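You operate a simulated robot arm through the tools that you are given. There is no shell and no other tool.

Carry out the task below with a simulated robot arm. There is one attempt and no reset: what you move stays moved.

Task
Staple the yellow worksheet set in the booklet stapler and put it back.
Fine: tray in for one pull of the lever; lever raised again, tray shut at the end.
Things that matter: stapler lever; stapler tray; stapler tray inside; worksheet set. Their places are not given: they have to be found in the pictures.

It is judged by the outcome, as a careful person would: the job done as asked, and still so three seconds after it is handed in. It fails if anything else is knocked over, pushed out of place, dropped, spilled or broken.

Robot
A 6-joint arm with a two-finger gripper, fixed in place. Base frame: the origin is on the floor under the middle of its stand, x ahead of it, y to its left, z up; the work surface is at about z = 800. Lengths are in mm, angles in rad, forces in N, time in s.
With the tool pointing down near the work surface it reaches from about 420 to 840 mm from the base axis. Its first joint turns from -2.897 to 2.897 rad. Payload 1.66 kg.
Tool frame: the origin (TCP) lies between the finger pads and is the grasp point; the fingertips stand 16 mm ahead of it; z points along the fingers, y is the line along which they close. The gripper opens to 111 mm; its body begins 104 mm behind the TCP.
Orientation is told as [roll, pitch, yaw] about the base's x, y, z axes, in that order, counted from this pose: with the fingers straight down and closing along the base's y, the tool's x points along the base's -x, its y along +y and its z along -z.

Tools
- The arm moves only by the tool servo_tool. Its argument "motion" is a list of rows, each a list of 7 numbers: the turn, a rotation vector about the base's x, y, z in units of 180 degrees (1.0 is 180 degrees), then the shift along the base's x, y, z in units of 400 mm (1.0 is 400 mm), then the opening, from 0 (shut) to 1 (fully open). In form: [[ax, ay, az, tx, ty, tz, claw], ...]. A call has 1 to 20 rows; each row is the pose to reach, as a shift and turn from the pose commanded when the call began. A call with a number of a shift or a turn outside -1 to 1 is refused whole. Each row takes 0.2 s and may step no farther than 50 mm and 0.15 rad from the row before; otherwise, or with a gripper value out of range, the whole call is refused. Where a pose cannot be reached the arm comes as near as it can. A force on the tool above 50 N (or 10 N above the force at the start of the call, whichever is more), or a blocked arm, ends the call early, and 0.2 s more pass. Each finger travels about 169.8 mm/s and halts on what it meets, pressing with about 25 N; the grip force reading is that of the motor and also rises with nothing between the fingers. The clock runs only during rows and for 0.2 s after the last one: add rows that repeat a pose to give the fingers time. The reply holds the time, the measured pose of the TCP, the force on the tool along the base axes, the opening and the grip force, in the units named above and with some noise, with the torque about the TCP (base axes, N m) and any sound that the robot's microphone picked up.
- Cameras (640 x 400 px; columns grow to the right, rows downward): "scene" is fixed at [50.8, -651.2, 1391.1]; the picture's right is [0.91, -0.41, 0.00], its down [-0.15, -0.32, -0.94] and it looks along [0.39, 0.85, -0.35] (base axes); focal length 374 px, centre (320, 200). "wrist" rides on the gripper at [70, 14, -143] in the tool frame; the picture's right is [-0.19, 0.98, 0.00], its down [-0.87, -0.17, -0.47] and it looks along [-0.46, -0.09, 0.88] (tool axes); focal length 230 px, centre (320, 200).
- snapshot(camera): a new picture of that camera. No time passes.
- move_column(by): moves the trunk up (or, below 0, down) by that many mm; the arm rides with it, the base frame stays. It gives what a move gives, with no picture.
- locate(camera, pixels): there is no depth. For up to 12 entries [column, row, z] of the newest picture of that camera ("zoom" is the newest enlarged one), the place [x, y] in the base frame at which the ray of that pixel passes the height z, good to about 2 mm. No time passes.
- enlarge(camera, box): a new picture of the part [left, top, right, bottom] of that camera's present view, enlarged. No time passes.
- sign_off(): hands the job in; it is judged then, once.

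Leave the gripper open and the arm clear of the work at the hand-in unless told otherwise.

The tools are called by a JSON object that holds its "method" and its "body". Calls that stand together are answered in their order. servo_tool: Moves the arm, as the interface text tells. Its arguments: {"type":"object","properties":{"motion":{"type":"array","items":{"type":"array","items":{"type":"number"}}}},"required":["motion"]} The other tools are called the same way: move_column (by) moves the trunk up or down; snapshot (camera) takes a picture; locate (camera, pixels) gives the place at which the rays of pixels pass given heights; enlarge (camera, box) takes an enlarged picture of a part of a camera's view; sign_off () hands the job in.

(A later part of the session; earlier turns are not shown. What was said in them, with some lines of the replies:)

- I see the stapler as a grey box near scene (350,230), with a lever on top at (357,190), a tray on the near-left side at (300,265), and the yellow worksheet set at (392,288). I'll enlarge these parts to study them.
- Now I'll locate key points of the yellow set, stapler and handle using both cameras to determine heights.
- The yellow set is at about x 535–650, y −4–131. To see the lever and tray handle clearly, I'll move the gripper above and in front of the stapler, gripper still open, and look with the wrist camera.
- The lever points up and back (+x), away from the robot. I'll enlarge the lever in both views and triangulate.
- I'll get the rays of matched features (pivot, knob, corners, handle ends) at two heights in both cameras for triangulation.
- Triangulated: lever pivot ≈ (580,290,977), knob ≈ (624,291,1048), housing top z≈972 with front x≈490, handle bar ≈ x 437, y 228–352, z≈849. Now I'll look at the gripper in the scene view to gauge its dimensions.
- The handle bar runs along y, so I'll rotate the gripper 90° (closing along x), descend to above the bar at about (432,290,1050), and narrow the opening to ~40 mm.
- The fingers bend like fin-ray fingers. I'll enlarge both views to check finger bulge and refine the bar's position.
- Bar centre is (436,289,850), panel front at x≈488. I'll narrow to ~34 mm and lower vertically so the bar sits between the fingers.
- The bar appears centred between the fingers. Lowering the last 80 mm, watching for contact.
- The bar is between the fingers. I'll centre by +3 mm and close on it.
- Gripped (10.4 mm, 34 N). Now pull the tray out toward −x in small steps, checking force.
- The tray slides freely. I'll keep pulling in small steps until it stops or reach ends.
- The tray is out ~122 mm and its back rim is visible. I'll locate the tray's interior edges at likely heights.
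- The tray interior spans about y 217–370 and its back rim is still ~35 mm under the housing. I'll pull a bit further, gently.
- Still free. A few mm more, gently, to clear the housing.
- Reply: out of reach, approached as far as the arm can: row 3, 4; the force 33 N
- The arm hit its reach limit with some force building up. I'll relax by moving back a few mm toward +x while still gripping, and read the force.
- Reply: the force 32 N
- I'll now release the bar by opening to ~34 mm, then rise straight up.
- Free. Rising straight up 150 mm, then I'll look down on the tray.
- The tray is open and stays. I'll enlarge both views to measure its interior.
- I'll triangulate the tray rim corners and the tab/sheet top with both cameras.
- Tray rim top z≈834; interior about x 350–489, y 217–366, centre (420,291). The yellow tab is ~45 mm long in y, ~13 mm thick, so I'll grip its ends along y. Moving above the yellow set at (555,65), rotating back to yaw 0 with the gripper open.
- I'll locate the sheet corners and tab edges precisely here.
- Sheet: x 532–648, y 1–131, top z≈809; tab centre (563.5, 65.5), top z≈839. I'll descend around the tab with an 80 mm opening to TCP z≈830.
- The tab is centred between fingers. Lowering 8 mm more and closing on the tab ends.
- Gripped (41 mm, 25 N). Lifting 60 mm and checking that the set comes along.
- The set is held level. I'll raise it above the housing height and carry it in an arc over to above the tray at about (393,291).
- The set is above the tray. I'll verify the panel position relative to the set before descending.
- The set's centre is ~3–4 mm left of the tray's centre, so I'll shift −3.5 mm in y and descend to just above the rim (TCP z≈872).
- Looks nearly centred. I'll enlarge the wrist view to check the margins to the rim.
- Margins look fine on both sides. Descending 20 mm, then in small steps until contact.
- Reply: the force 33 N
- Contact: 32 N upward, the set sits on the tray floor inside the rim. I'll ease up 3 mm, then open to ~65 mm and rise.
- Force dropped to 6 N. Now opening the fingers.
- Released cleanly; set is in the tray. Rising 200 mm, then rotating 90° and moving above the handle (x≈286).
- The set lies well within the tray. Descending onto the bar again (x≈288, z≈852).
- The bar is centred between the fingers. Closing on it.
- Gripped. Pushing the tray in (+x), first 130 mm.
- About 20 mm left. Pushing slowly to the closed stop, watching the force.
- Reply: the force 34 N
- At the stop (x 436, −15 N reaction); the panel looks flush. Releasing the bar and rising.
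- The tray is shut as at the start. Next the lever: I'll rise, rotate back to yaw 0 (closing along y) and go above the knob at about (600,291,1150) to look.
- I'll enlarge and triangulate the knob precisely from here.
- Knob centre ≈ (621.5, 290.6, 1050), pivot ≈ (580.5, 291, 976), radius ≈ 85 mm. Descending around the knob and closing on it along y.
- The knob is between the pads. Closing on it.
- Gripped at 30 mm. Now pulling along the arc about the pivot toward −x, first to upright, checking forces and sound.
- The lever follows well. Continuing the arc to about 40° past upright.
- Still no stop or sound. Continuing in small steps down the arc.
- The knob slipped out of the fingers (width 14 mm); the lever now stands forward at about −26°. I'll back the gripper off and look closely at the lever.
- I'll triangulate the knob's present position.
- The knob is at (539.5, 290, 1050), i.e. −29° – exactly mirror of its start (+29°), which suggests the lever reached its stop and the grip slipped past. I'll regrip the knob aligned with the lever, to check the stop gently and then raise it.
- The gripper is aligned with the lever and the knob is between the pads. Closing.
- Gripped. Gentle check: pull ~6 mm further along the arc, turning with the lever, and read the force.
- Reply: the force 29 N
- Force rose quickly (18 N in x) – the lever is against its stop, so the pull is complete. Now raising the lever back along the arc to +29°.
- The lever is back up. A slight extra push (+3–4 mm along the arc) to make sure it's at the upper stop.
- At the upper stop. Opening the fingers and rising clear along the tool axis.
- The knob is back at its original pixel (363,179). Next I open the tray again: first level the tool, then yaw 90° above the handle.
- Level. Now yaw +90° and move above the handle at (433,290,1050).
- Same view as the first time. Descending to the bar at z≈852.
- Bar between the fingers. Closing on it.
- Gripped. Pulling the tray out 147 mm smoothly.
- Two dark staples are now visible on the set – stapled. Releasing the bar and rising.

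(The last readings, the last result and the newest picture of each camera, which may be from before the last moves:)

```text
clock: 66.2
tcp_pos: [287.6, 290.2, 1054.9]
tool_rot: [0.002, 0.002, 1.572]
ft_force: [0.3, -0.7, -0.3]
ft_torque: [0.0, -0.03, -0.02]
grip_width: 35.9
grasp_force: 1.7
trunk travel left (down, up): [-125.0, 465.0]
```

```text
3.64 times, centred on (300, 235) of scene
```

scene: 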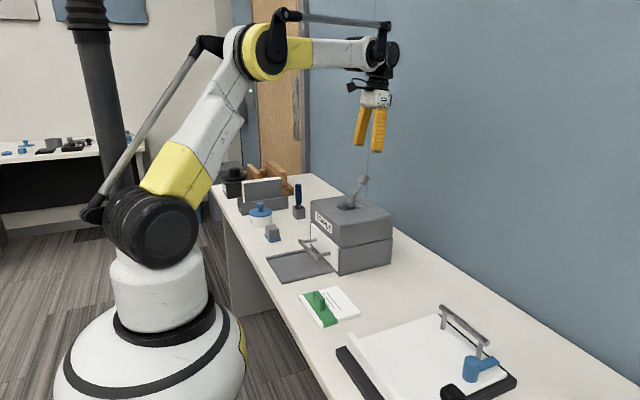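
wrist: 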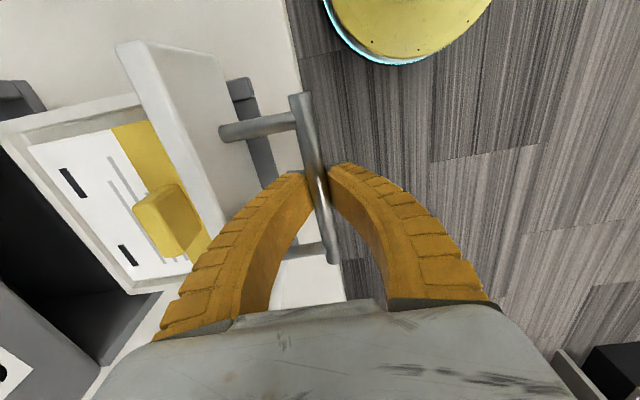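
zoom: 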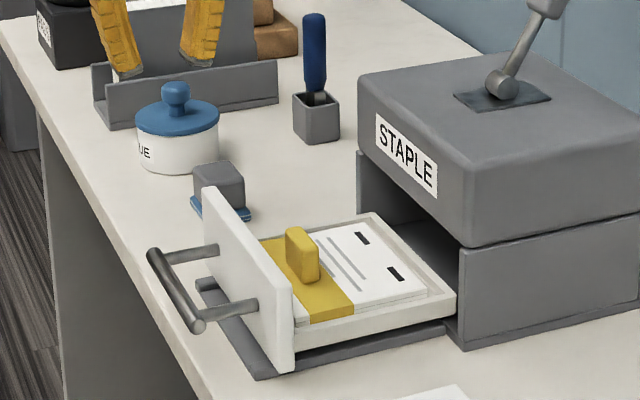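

Now rotating to yaw 0 and moving above the tab at about (392,290,1000).

{"method": "servo_tool", "body": {"motion": [[0, 0, -0.0455, 0.024, 0, 0, 0.4], [0, 0, -0.0909, 0.048, 0, 0, 0.5], [0, 0, -0.1364, 0.072, 0, 0, 0.6], [0, 0, -0.1818, 0.096, 0, 0, 0.62], [0, 0, -0.2273, 0.12, 0, 0, 0.62], [0, 0, -0.2727, 0.144, 0, -0.02, 0.62], [0, 0, -0.3182, 0.168, 0, -0.045, 0.62], [0, 0, -0.3636, 0.192, 0, -0.07, 0.62], [0, 0, -0.4091, 0.216, 0, -0.095, 0.62], [0, 0, -0.4545, 0.24, 0, -0.12, 0.62], [0, 0, -0.5, 0.261, 0, -0.1375, 0.62], [0, 0, -0.5, 0.261, 0, -0.1375, 0.62]]}}

{"method": "snapshot", "body": {"camera": "wrist"}}

{"method": "enlarge", "body": {"camera": "wrist", "box": [220, 60, 420, 220]}}

```text
clock: 68.8
tcp_pos: [392.8, 290.8, 998.9]
tool_rot: [-0.001, 0.004, -0.002]
ft_force: [-0.3, 0.1, -0.1]
ft_torque: [-0.01, -0.02, -0.01]
grip_width: 70.7
grasp_force: 1.1
trunk travel left (down, up): [-125.0, 465.0]
```

```text
taken
```

wrist: 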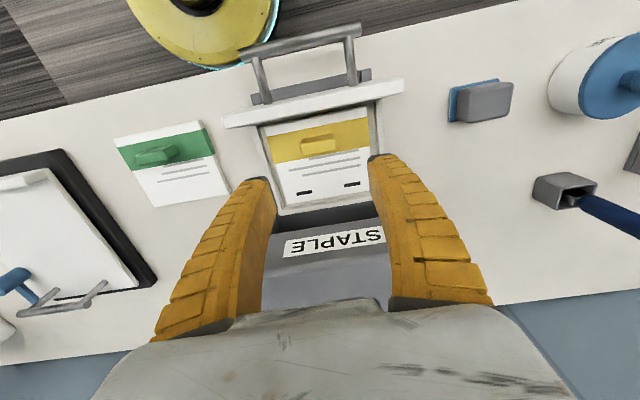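

```text
2.50 times, centred on (320, 140) of wrist
```

zoom: 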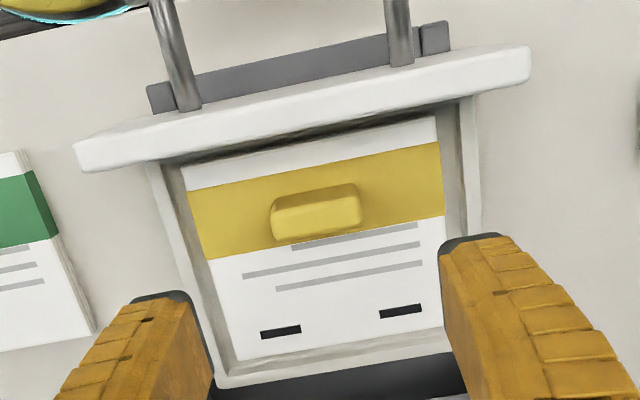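

I'll locate the tab's top edges (z≈863) and sheet corners (z≈834).

{"method": "locate", "body": {"camera": "zoom", "pixels": [[275, 240, 863], [362, 227, 863], [271, 214, 863], [358, 198, 863], [182, 165, 834], [435, 116, 834], [445, 325, 834], [230, 362, 834], [318, 220, 863]]}}

```text
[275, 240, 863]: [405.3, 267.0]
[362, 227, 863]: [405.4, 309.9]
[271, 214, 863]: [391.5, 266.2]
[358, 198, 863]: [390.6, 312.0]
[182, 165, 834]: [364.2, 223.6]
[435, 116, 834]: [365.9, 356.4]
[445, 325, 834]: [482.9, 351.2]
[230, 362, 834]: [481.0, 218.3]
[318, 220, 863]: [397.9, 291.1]
```

Tab centre ≈ (397.5, 289). Descending around it to TCP z≈857.

{"method": "servo_tool", "body": {"motion": [[0, 0, 0, 0.011, -0.0035, -0.08, 0.62], [0, 0, 0, 0.011, -0.0035, -0.16, 0.62], [0, 0, 0, 0.011, -0.0035, -0.24, 0.62], [0, 0, 0, 0.011, -0.0035, -0.31, 0.62], [0, 0, 0, 0.011, -0.0035, -0.355, 0.62], [0, 0, 0, 0.011, -0.0035, -0.355, 0.62]]}}

{"method": "snapshot", "body": {"camera": "wrist"}}

{"method": "enlarge", "body": {"camera": "scene", "box": [250, 180, 370, 290]}}

```text
clock: 70.2
tcp_pos: [398.2, 288.8, 856.6]
tool_rot: [0.001, 0.004, 0.0]
ft_force: [-0.3, 0.1, 0.1]
ft_torque: [0.0, 0.0, -0.01]
grip_width: 68.5
grasp_force: 1.3
trunk travel left (down, up): [-125.0, 465.0]
```

```text
taken
```

wrist: 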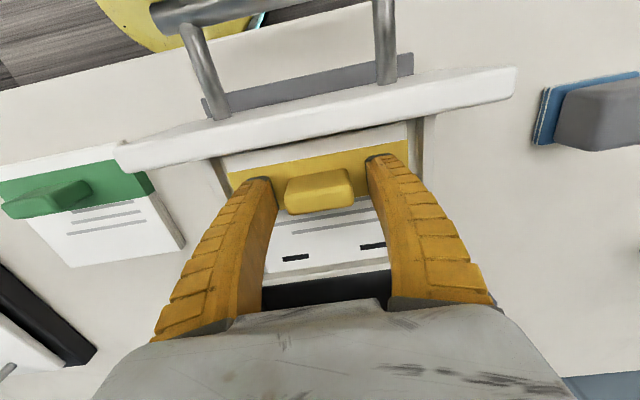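

```text
3.64 times, centred on (310, 235) of scene
```

zoom: 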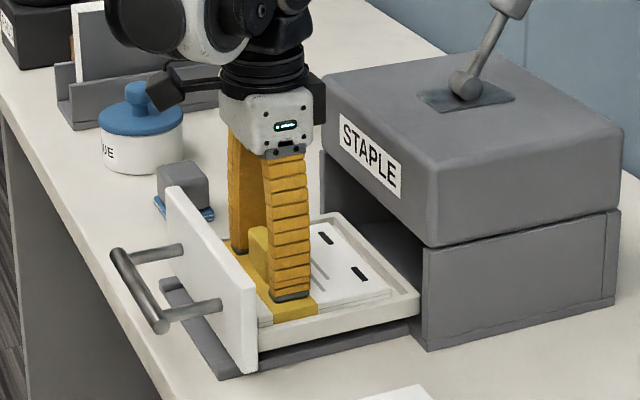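

The tab is between the fingers. Closing on it.

{"method": "servo_tool", "body": {"motion": [[0, 0, 0, 0, 0, 0, 0.5], [0, 0, 0, 0, 0, 0, 0.3], [0, 0, 0, 0, 0, 0, 0.1], [0, 0, 0, 0, 0, 0, 0.1]]}}

```text
clock: 71.2
tcp_pos: [398.7, 288.1, 856.1]
tool_rot: [0.001, 0.002, 0.0]
ft_force: [-0.3, -0.8, 9.1]
ft_torque: [0.02, 0.05, -0.02]
grip_width: 41.0
grasp_force: 24.6
trunk travel left (down, up): [-125.0, 465.0]
```

Gripped (41 mm). Lifting straight up out of the tray.

{"method": "servo_tool", "body": {"motion": [[0, 0, 0, 0, 0, 0.025, 0.1], [0, 0, 0, 0, 0, 0.075, 0.1], [0, 0, 0, 0, 0, 0.15, 0.1], [0, 0, 0, 0, 0, 0.24, 0.1], [0, 0, 0, 0, 0, 0.34, 0.1], [0, 0, 0, 0, 0, 0.435, 0.1], [0, 0, 0, 0, 0, 0.435, 0.1]]}}

{"method": "snapshot", "body": {"camera": "wrist"}}

{"method": "enlarge", "body": {"camera": "scene", "box": [240, 130, 420, 290]}}

```text
clock: 72.8
tcp_pos: [398.5, 289.2, 1031.5]
tool_rot: [0.0, 0.002, -0.001]
ft_force: [0.4, -0.4, -0.3]
ft_torque: [0.01, -0.02, -0.02]
grip_width: 39.7
grasp_force: 25.5
trunk travel left (down, up): [-125.0, 465.0]
```

```text
taken
```

wrist: 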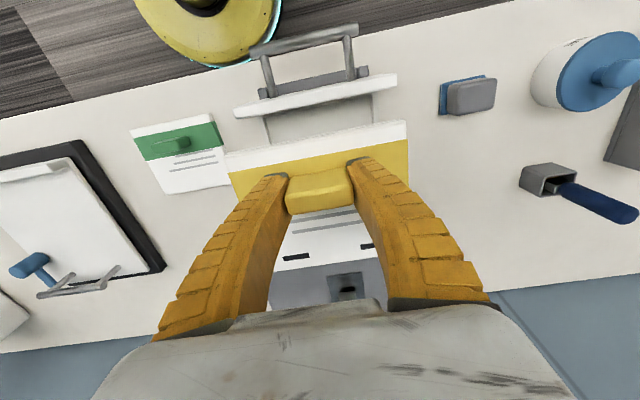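

```text
2.50 times, centred on (330, 210) of scene
```

zoom: 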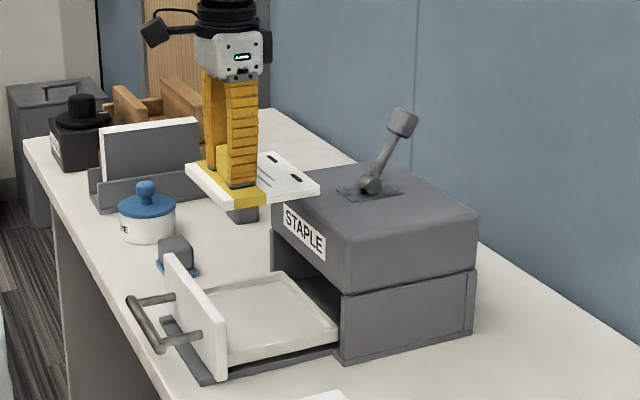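

I'll measure the set's front edge relative to the TCP to set it back accurately.

{"method": "enlarge", "body": {"camera": "wrist", "box": [210, 90, 430, 220]}}

{"method": "locate", "body": {"camera": "wrist", "pixels": [[225, 154.5, 1009], [406, 120.5, 1009], [230, 173, 1009], [408, 139, 1009], [228, 157, 1009], [404, 122, 1009]]}}

```text
2.91 times, centred on (320, 155) of wrist
```

zoom: 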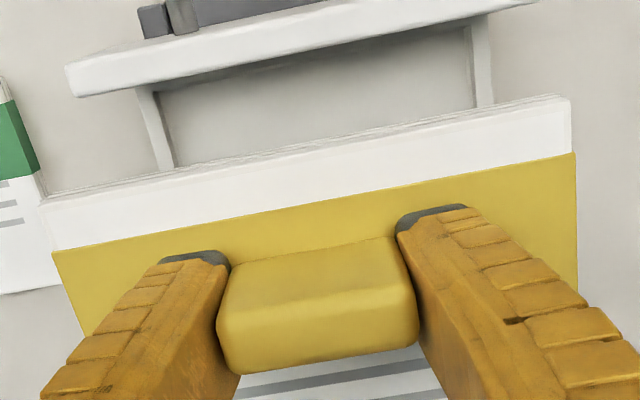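

```text
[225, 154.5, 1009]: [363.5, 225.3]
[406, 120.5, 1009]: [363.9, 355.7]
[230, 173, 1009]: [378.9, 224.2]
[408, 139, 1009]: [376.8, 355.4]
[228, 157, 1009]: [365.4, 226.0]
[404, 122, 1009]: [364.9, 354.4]
```

Front edge is at x≈363.7, centre y≈290.5 with TCP at (398.5,289). The original was front edge 532, centre y 66.3, so I need a shift of (+168.3, −224.2). Carrying back at this height along the same arc.

{"method": "servo_tool", "body": {"motion": [[0, 0, 0, 0.025, -0.05, 0, 0.1], [0, 0, 0, 0.0625, -0.1375, 0, 0.1], [0, 0, 0, 0.1, -0.2375, 0, 0.1], [0, 0, 0, 0.1375, -0.3375, 0, 0.1], [0, 0, 0, 0.175, -0.4375, 0, 0.1], [0, 0, 0, 0.225, -0.525, 0, 0.1], [0, 0, 0, 0.3075, -0.5605, 0, 0.1], [0, 0, 0, 0.3825, -0.5605, 0, 0.1], [0, 0, 0, 0.4208, -0.5605, 0, 0.1], [0, 0, 0, 0.4208, -0.5605, 0, 0.1]]}}

{"method": "snapshot", "body": {"camera": "wrist"}}

{"method": "snapshot", "body": {"camera": "scene"}}

```text
clock: 75.0
tcp_pos: [565.7, 63.0, 1028.9]
tool_rot: [-0.001, 0.003, 0.0]
ft_force: [1.6, -0.7, -0.7]
ft_torque: [-0.01, -0.01, -0.03]
grip_width: 39.7
grasp_force: 25.6
trunk travel left (down, up): [-125.0, 465.0]
```

```text
taken
```

wrist: 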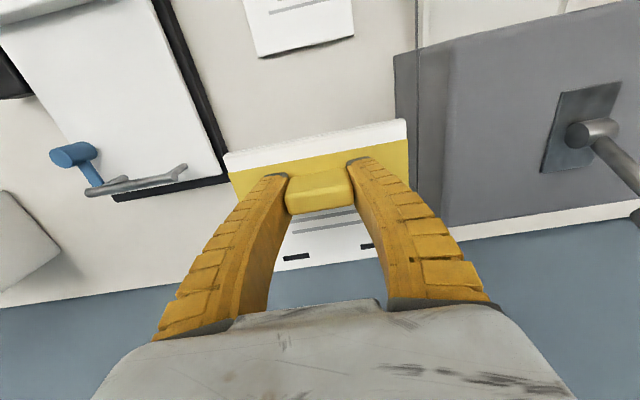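

```text
taken
```

scene: 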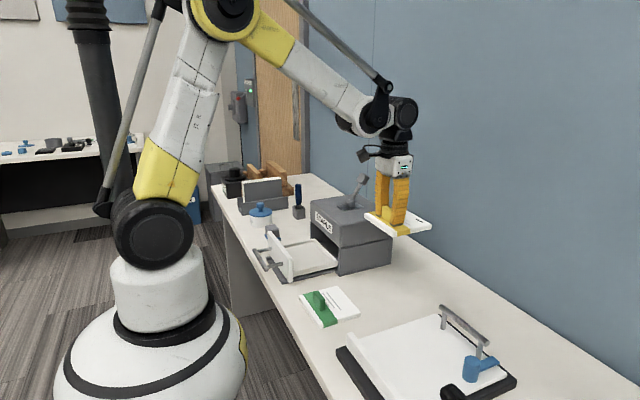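

I'll check where the set's front edge is now.

{"method": "locate", "body": {"camera": "wrist", "pixels": [[225, 154.5, 1007], [406, 120.5, 1007], [230, 173, 1007], [408, 139, 1007]]}}

{"method": "enlarge", "body": {"camera": "wrist", "box": [210, 90, 430, 220]}}

```text
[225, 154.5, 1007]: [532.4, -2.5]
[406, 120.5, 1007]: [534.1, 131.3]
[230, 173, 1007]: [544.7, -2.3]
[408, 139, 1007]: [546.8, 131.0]
```

```text
2.91 times, centred on (320, 155) of wrist
```

zoom: 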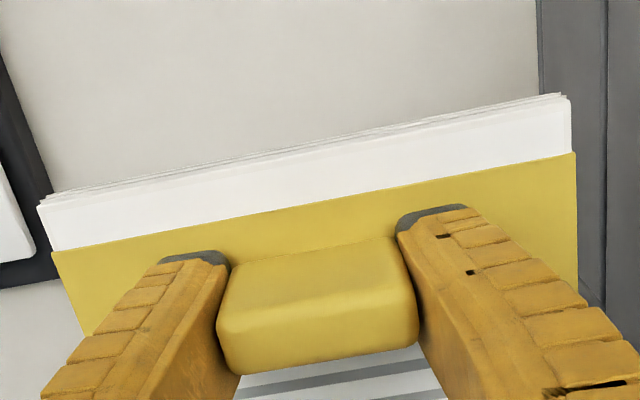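

Front edge ≈ 533, centre y ≈ 65 – matches the original place. Descending to TCP z≈842.

{"method": "servo_tool", "body": {"motion": [[0, 0, 0, 0, 0, -0.09, 0.1], [0, 0, 0, 0, 0, -0.19, 0.1], [0, 0, 0, 0, 0, -0.29, 0.1], [0, 0, 0, 0, 0, -0.37, 0.1], [0, 0, 0, 0, 0, -0.43, 0.1], [0, 0, 0, 0, 0, -0.465, 0.1], [0, 0, 0, 0, 0, -0.465, 0.1]]}}

{"method": "enlarge", "body": {"camera": "scene", "box": [340, 220, 450, 320]}}

{"method": "snapshot", "body": {"camera": "wrist"}}

```text
clock: 76.6
tcp_pos: [566.7, 65.5, 843.3]
tool_rot: [0.001, 0.002, 0.001]
ft_force: [0.4, 0.6, -0.9]
ft_torque: [0.0, 0.04, 0.02]
grip_width: 40.0
grasp_force: 25.1
trunk travel left (down, up): [-125.0, 465.0]
```

```text
4.00 times, centred on (395, 270) of scene
```

zoom: 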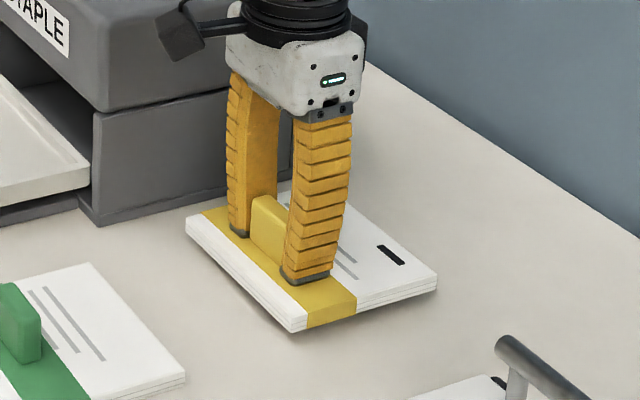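

```text
taken
```

wrist: 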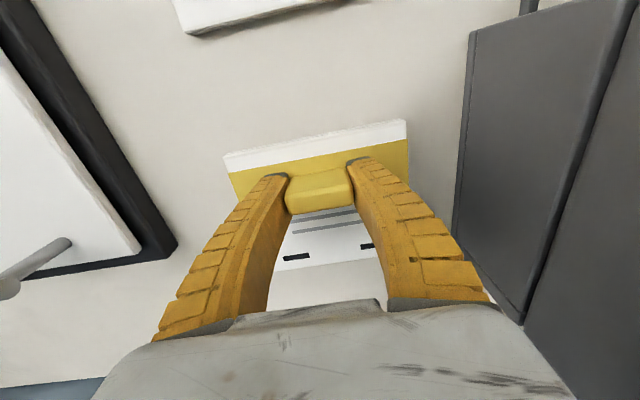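

Still in the air, slightly above the table. Lowering in small steps until contact.

{"method": "servo_tool", "body": {"motion": [[0, 0, 0, 0, 0, -0.009, 0.1], [0, 0, 0, 0, 0, -0.018, 0.1], [0, 0, 0, 0, 0, -0.024, 0.1], [0, 0, 0, 0, 0, -0.024, 0.1]]}}

{"method": "enlarge", "body": {"camera": "scene", "box": [340, 220, 450, 320]}}

```text
clock: 77.6
tcp_pos: [565.9, 65.9, 835.2]
tool_rot: [-0.001, 0.003, -0.001]
ft_force: [-1.0, 0.0, -0.6]
ft_torque: [0.01, 0.04, 0.01]
grip_width: 39.8
grasp_force: 25.1
trunk travel left (down, up): [-125.0, 465.0]
```

```text
4.00 times, centred on (395, 270) of scene
```

zoom: 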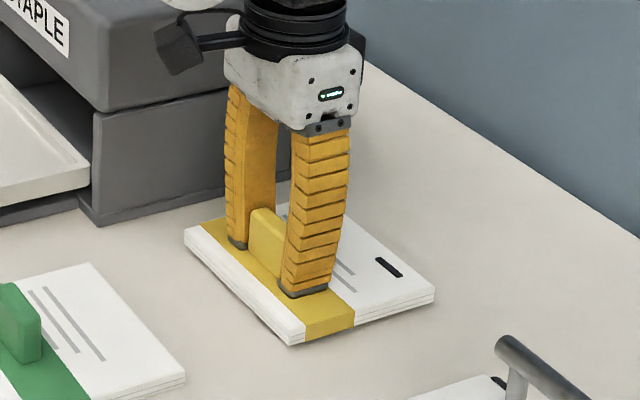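

Not yet touching (no force). A few more millimetres.

{"method": "servo_tool", "body": {"motion": [[0, 0, 0, 0, 0, -0.005, 0.1], [0, 0, 0, 0, 0, -0.0085, 0.1], [0, 0, 0, 0, 0, -0.0085, 0.1]]}}

```text
clock: 78.4
tcp_pos: [565.7, 64.4, 830.9]
tool_rot: [0.001, 0.003, 0.0]
ft_force: [0.3, 0.9, -1.0]
ft_torque: [-0.01, 0.03, -0.06]
grip_width: 39.6
grasp_force: 25.0
trunk travel left (down, up): [-125.0, 465.0]
```

Still no contact force; continuing 2–3 mm.

{"method": "servo_tool", "body": {"motion": [[0, 0, 0, 0, 0, -0.004, 0.1], [0, 0, 0, 0, 0, -0.0065, 0.1], [0, 0, 0, 0, 0, -0.0065, 0.1]]}}

{"method": "enlarge", "body": {"camera": "scene", "box": [340, 220, 450, 320]}}

```text
clock: 79.2
tcp_pos: [566.0, 65.8, 828.6]
tool_rot: [0.0, -0.001, -0.001]
ft_force: [2.1, 0.6, 7.6]
ft_torque: [-0.04, -0.01, 0.04]
grip_width: 39.7
grasp_force: 25.1
trunk travel left (down, up): [-125.0, 465.0]
```

```text
4.00 times, centred on (395, 270) of scene
```

zoom: 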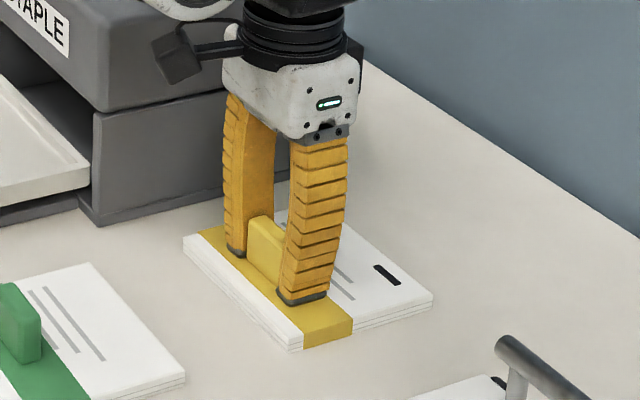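

Light contact (7.6 N) – the set is on the table. Opening the fingers, then rising straight up.

{"method": "servo_tool", "body": {"motion": [[0, 0, 0, 0, 0, 0, 0.45], [0, 0, 0, 0, 0, 0, 0.6], [0, 0, 0, 0, 0, 0, 0.65], [0, 0, 0, 0, 0, 0, 0.65]]}}

{"method": "snapshot", "body": {"camera": "wrist"}}

```text
clock: 80.2
tcp_pos: [565.9, 64.4, 829.0]
tool_rot: [0.0, 0.002, 0.001]
ft_force: [-0.3, 0.3, -0.3]
ft_torque: [-0.02, -0.01, -0.02]
grip_width: 73.8
grasp_force: 1.2
trunk travel left (down, up): [-125.0, 465.0]
```

```text
taken
```

wrist: 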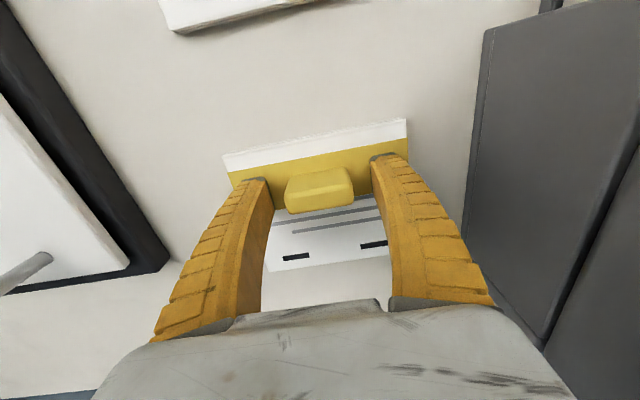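

Released. Rising 170 mm and checking the set's position.

{"method": "servo_tool", "body": {"motion": [[0, 0, 0, 0, 0, 0.06, 0.65], [0, 0, 0, 0, 0, 0.16, 0.65], [0, 0, 0, 0, 0, 0.26, 0.8], [0, 0, 0, 0, 0, 0.35, 1], [0, 0, 0, -0.024, 0, 0.4275, 1], [0, 0, 0, -0.024, 0, 0.4275, 1]]}}

{"method": "snapshot", "body": {"camera": "wrist"}}

{"method": "enlarge", "body": {"camera": "wrist", "box": [210, 50, 430, 230]}}

{"method": "enlarge", "body": {"camera": "scene", "box": [350, 250, 440, 320]}}

```text
clock: 81.6
tcp_pos: [554.6, 66.9, 999.1]
tool_rot: [0.0, 0.003, -0.001]
ft_force: [0.2, 0.3, 0.4]
ft_torque: [0.01, -0.02, -0.03]
grip_width: 110.9
grasp_force: 0.0
trunk travel left (down, up): [-125.0, 465.0]
```

```text
taken
```

wrist: 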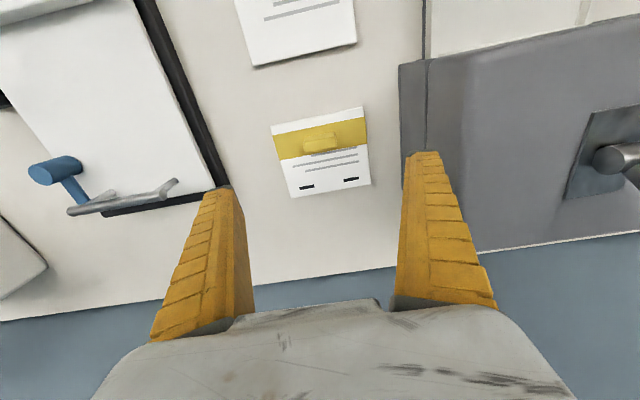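

```text
2.22 times, centred on (320, 140) of wrist
```

zoom: 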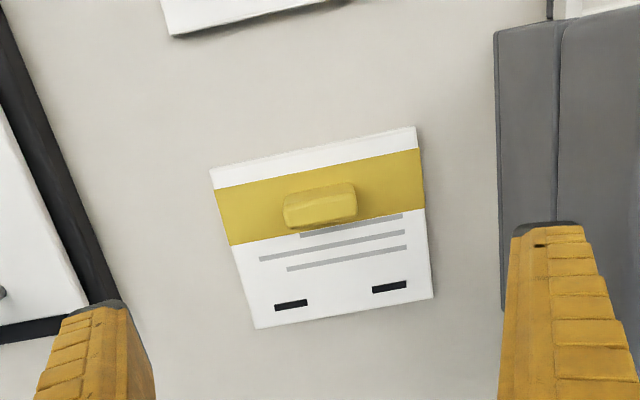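

```text
5.71 times, centred on (395, 285) of scene
```

zoom: 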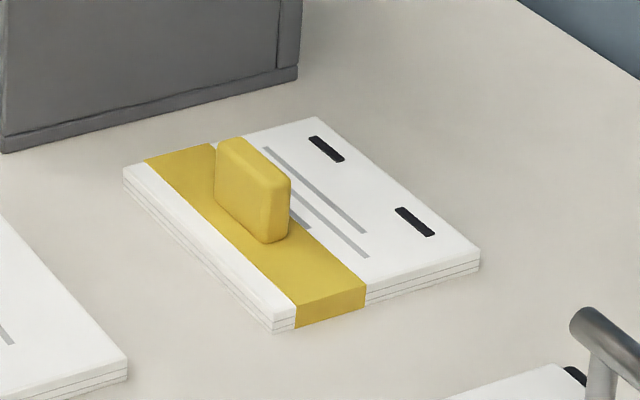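

The set is back within ~1 mm of its original place, stapled. Now back to the handle with yaw 90° to shut the tray.

{"method": "servo_tool", "body": {"motion": [[0, 0, 0.0455, -0.061, 0.051, 0.04, 0.9], [0, 0, 0.0909, -0.121, 0.101, 0.08, 0.8], [0, 0, 0.1364, -0.182, 0.152, 0.12, 0.7], [0, 0, 0.1818, -0.243, 0.203, 0.14, 0.6], [0, 0, 0.2273, -0.303, 0.254, 0.14, 0.5], [0, 0, 0.2727, -0.364, 0.304, 0.14, 0.4], [0, 0, 0.3182, -0.425, 0.355, 0.14, 0.3], [0, 0, 0.3636, -0.485, 0.406, 0.14, 0.3], [0, 0, 0.4091, -0.546, 0.456, 0.14, 0.3], [0, 0, 0.4545, -0.607, 0.507, 0.14, 0.3], [0, 0, 0.5, -0.667, 0.559, 0.14, 0.3], [0, 0, 0.5, -0.667, 0.559, 0.14, 0.3]]}}

{"method": "snapshot", "body": {"camera": "wrist"}}

```text
clock: 84.2
tcp_pos: [288.0, 288.8, 1056.5]
tool_rot: [0.0, 0.001, 1.573]
ft_force: [-0.7, -0.2, -0.8]
ft_torque: [0.0, 0.0, 0.01]
grip_width: 36.0
grasp_force: 2.2
trunk travel left (down, up): [-125.0, 465.0]
```

```text
taken
```

wrist: 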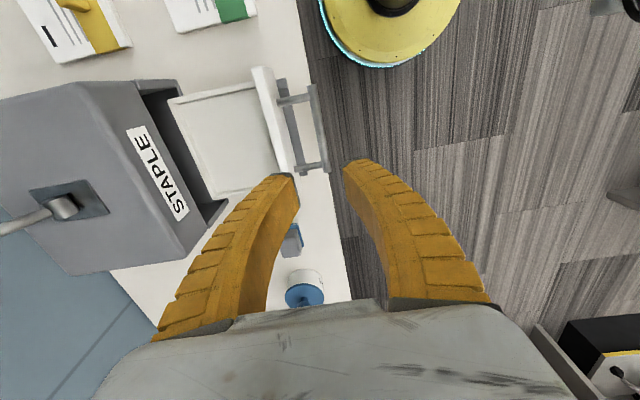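

The tray is still open and the view matches. Descending onto the bar.

{"method": "servo_tool", "body": {"motion": [[0, 0, 0, 0, 0, -0.1, 0.3], [0, 0, 0, 0, 0.001, -0.2, 0.3], [0, 0, 0, 0, 0.002, -0.3, 0.3], [0, 0, 0, 0, 0.002, -0.4, 0.3], [0, 0, 0, 0, 0.002, -0.46, 0.3], [0, 0, 0, 0, 0.002, -0.51, 0.3], [0, 0, 0, 0, 0.002, -0.51, 0.3]]}}

{"method": "snapshot", "body": {"camera": "wrist"}}

```text
clock: 85.8
tcp_pos: [290.3, 289.2, 849.7]
tool_rot: [0.001, 0.003, 1.571]
ft_force: [0.2, -0.4, -0.3]
ft_torque: [-0.06, 0.0, -0.01]
grip_width: 35.7
grasp_force: 1.8
trunk travel left (down, up): [-125.0, 465.0]
```

```text
taken
```

wrist: 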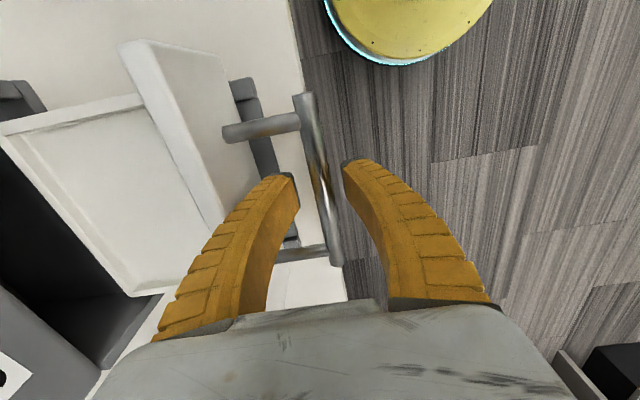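

Bar between fingers. Closing.

{"method": "servo_tool", "body": {"motion": [[0, 0, 0, 0, 0, 0.003, 0.15], [0, 0, 0, 0, 0, 0.003, 0.0], [0, 0, 0, 0, 0, 0.003, 0.0]]}}

```text
clock: 86.6
tcp_pos: [289.5, 289.3, 850.4]
tool_rot: [0.001, 0.002, 1.571]
ft_force: [-0.6, -2.8, -3.4]
ft_torque: [-0.1, -0.05, 0.02]
grip_width: 9.9
grasp_force: 33.6
trunk travel left (down, up): [-125.0, 465.0]
```

Gripped. Pushing the tray in, slowing near the end.

{"method": "servo_tool", "body": {"motion": [[0, 0, 0, 0.03, 0, 0, 0], [0, 0, 0, 0.07, 0, 0, 0], [0, 0, 0, 0.12, 0, 0, 0], [0, 0, 0, 0.17, 0, 0, 0], [0, 0, 0, 0.22, 0, 0, 0], [0, 0, 0, 0.27, 0, 0, 0], [0, 0, 0, 0.31, 0, 0, 0], [0, 0, 0, 0.335, 0, 0, 0], [0, 0, 0, 0.35, 0, 0, 0], [0, 0, 0, 0.36, 0, 0, 0], [0, 0, 0, 0.366, 0, 0, 0], [0, 0, 0, 0.366, 0, 0, 0]]}}

{"method": "enlarge", "body": {"camera": "scene", "box": [240, 150, 400, 290]}}

```text
clock: 89.2
tcp_pos: [436.7, 289.0, 851.1]
tool_rot: [-0.001, 0.001, 1.57]
ft_force: [-0.9, -3.6, -6.5]
ft_torque: [0.04, -0.04, 0.03]
grip_width: 9.1
grasp_force: 34.0
trunk travel left (down, up): [-125.0, 465.0]
```

```text
2.86 times, centred on (320, 220) of scene
```

zoom: 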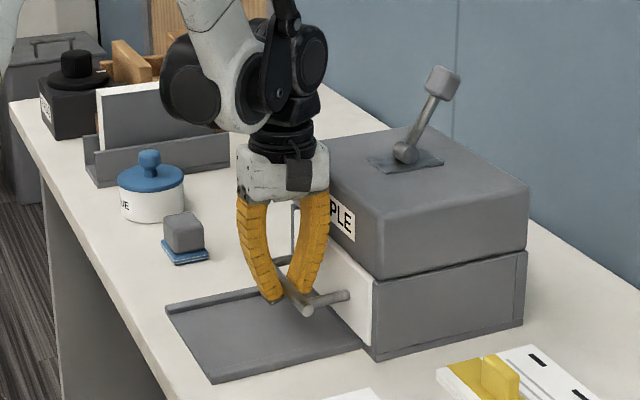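

Nearly shut, little reaction. Pushing a few mm more to feel the stop.

{"method": "servo_tool", "body": {"motion": [[0, 0, 0, 0.005, 0, 0, 0], [0, 0, 0, 0.01, 0, 0, 0], [0, 0, 0, 0.01, 0, 0, 0]]}}

```text
clock: 90.0
tcp_pos: [436.2, 289.5, 853.4]
tool_rot: [0.003, 0.001, 1.571]
ft_force: [-36.6, -6.2, -15.3]
ft_torque: [0.02, 0.13, 0.02]
grip_width: 6.8
grasp_force: 33.7
trunk travel left (down, up): [-125.0, 465.0]
```

Firm stop (−37 N): the tray is shut. Releasing slightly, re-centring, then opening and rising.

{"method": "servo_tool", "body": {"motion": [[0, 0, 0, -0.006, 0, 0, 0.0], [0, 0, 0, -0.006, 0, 0, 0.15], [0, 0, 0, -0.01, 0, 0, 0.28], [0, 0, 0, -0.01, 0, 0, 0.28], [0, 0, 0, -0.01, 0, 0.04, 0.28], [0, 0, 0, -0.01, 0, 0.13, 0.28], [0, 0, 0, -0.01, 0, 0.23, 0.28], [0, 0, 0, -0.01, 0, 0.34, 0.3], [0, 0, 0, -0.01, 0, 0.45, 0.4], [0, 0, 0, -0.01, 0, 0.55, 0.5], [0, 0, 0, -0.01, 0, 0.55, 0.5]]}}

{"method": "snapshot", "body": {"camera": "scene"}}

{"method": "enlarge", "body": {"camera": "scene", "box": [250, 160, 430, 320]}}

{"method": "snapshot", "body": {"camera": "wrist"}}

```text
clock: 92.4
tcp_pos: [435.0, 287.2, 1071.1]
tool_rot: [0.001, 0.003, 1.572]
ft_force: [0.2, -0.7, 0.0]
ft_torque: [0.01, -0.03, -0.01]
grip_width: 57.8
grasp_force: 1.8
trunk travel left (down, up): [-125.0, 465.0]
```

```text
taken
```

scene: 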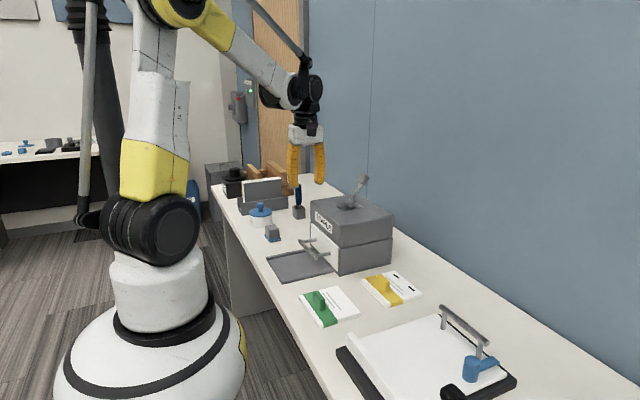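

```text
2.50 times, centred on (340, 240) of scene
```

zoom: 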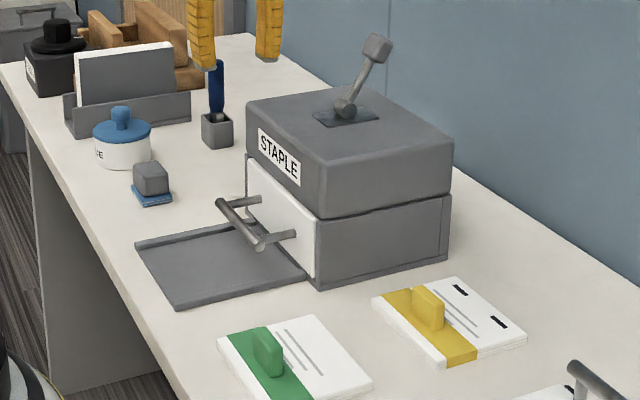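

```text
taken
```

wrist: 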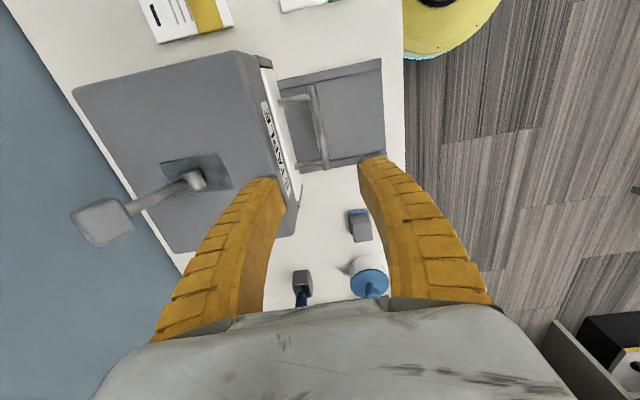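

All matches the start: handle at (217–262, 203–248), lever knob at (377,47), set stapled in place. Finally I raise the arm well clear and open the gripper fully.

{"method": "servo_tool", "body": {"motion": [[0, 0, 0, -0.03, 0, 0.1, 0.7], [0, 0, 0, -0.06, 0, 0.2, 1], [0, 0, 0, -0.09, -0.05, 0.3, 1], [0, 0, 0, -0.1, -0.1, 0.4, 1], [0, 0, 0, -0.1, -0.2, 0.48, 1], [0, 0, 0, -0.1, -0.3, 0.5, 1], [0, 0, 0, -0.1, -0.3, 0.5, 1]]}}

{"method": "snapshot", "body": {"camera": "scene"}}

{"method": "enlarge", "body": {"camera": "scene", "box": [250, 160, 430, 320]}}

```text
refused: row 5 steps farther than a row can; nothing moved
```

```text
taken
```

scene: 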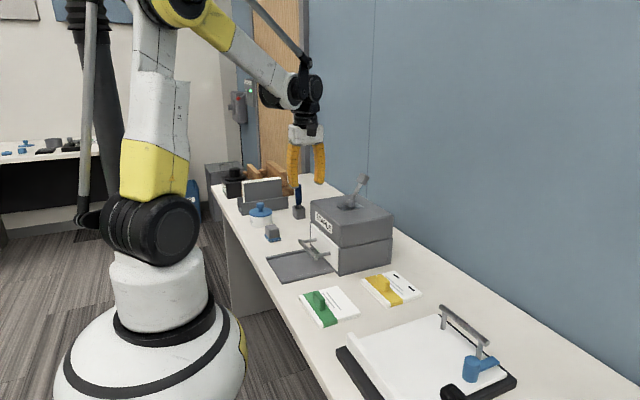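

```text
2.50 times, centred on (340, 240) of scene
```

zoom: 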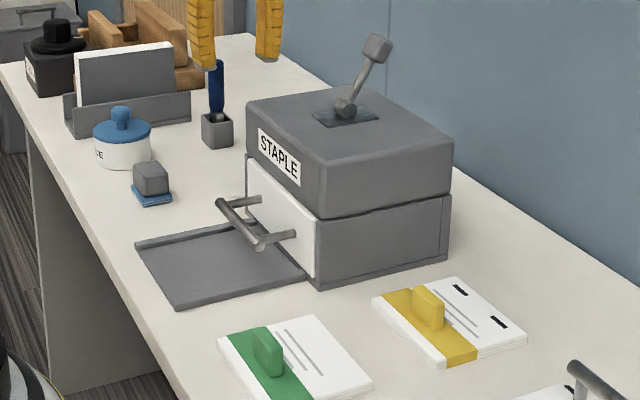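

One step was too long; I'll repeat with smaller steps.

{"method": "servo_tool", "body": {"motion": [[0, 0, 0, -0.03, 0, 0.1, 0.7], [0, 0, 0, -0.06, 0, 0.2, 1], [0, 0, 0, -0.08, -0.03, 0.3, 1], [0, 0, 0, -0.09, -0.07, 0.4, 1], [0, 0, 0, -0.1, -0.12, 0.48, 1], [0, 0, 0, -0.1, -0.2, 0.52, 1], [0, 0, 0, -0.1, -0.2, 0.52, 1]]}}

{"method": "snapshot", "body": {"camera": "scene"}}

{"method": "snapshot", "body": {"camera": "wrist"}}

```text
clock: 94.0
tcp_pos: [395.9, 206.5, 1280.8]
tool_rot: [0.001, 0.0, 1.57]
ft_force: [-0.1, -0.3, 0.7]
ft_torque: [0.0, -0.02, 0.0]
grip_width: 110.9
grasp_force: 0.1
trunk travel left (down, up): [-125.0, 465.0]
```

```text
taken
```

scene: 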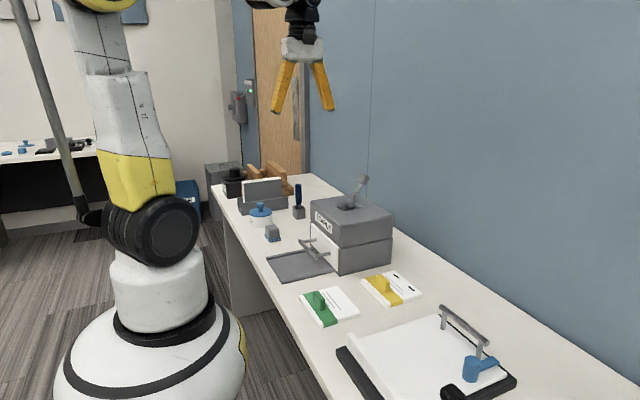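

```text
taken
```

wrist: 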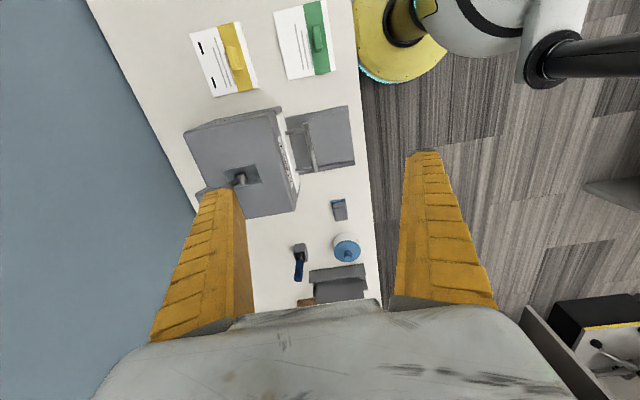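

The set is stapled and back in place, the tray is shut, the lever is raised, nothing else has moved, and the arm is clear with the gripper open. Handing in.

{"method": "sign_off", "body": {}}

```text
The job is handed in.
```

The yellow worksheet set is stapled and back where it was, and the job is handed in. Two staples are visible on the set, and it sits within about 1–2 mm of its original place.

- **Lever:** It was pulled once with the tray shut. Near the end of the pull the knob slipped out of the fingers, because I had commanded it past its stop. I regripped it, pulled a few millimetres further to confirm it was at the stop, and raised it back to its starting position.
- **Tray:** It was pushed in until it met a firm stop, and it looks the same as at the start.
- **Surroundings:** The final pictures show nothing else moved. The arm is clear of the work and the gripper is open.
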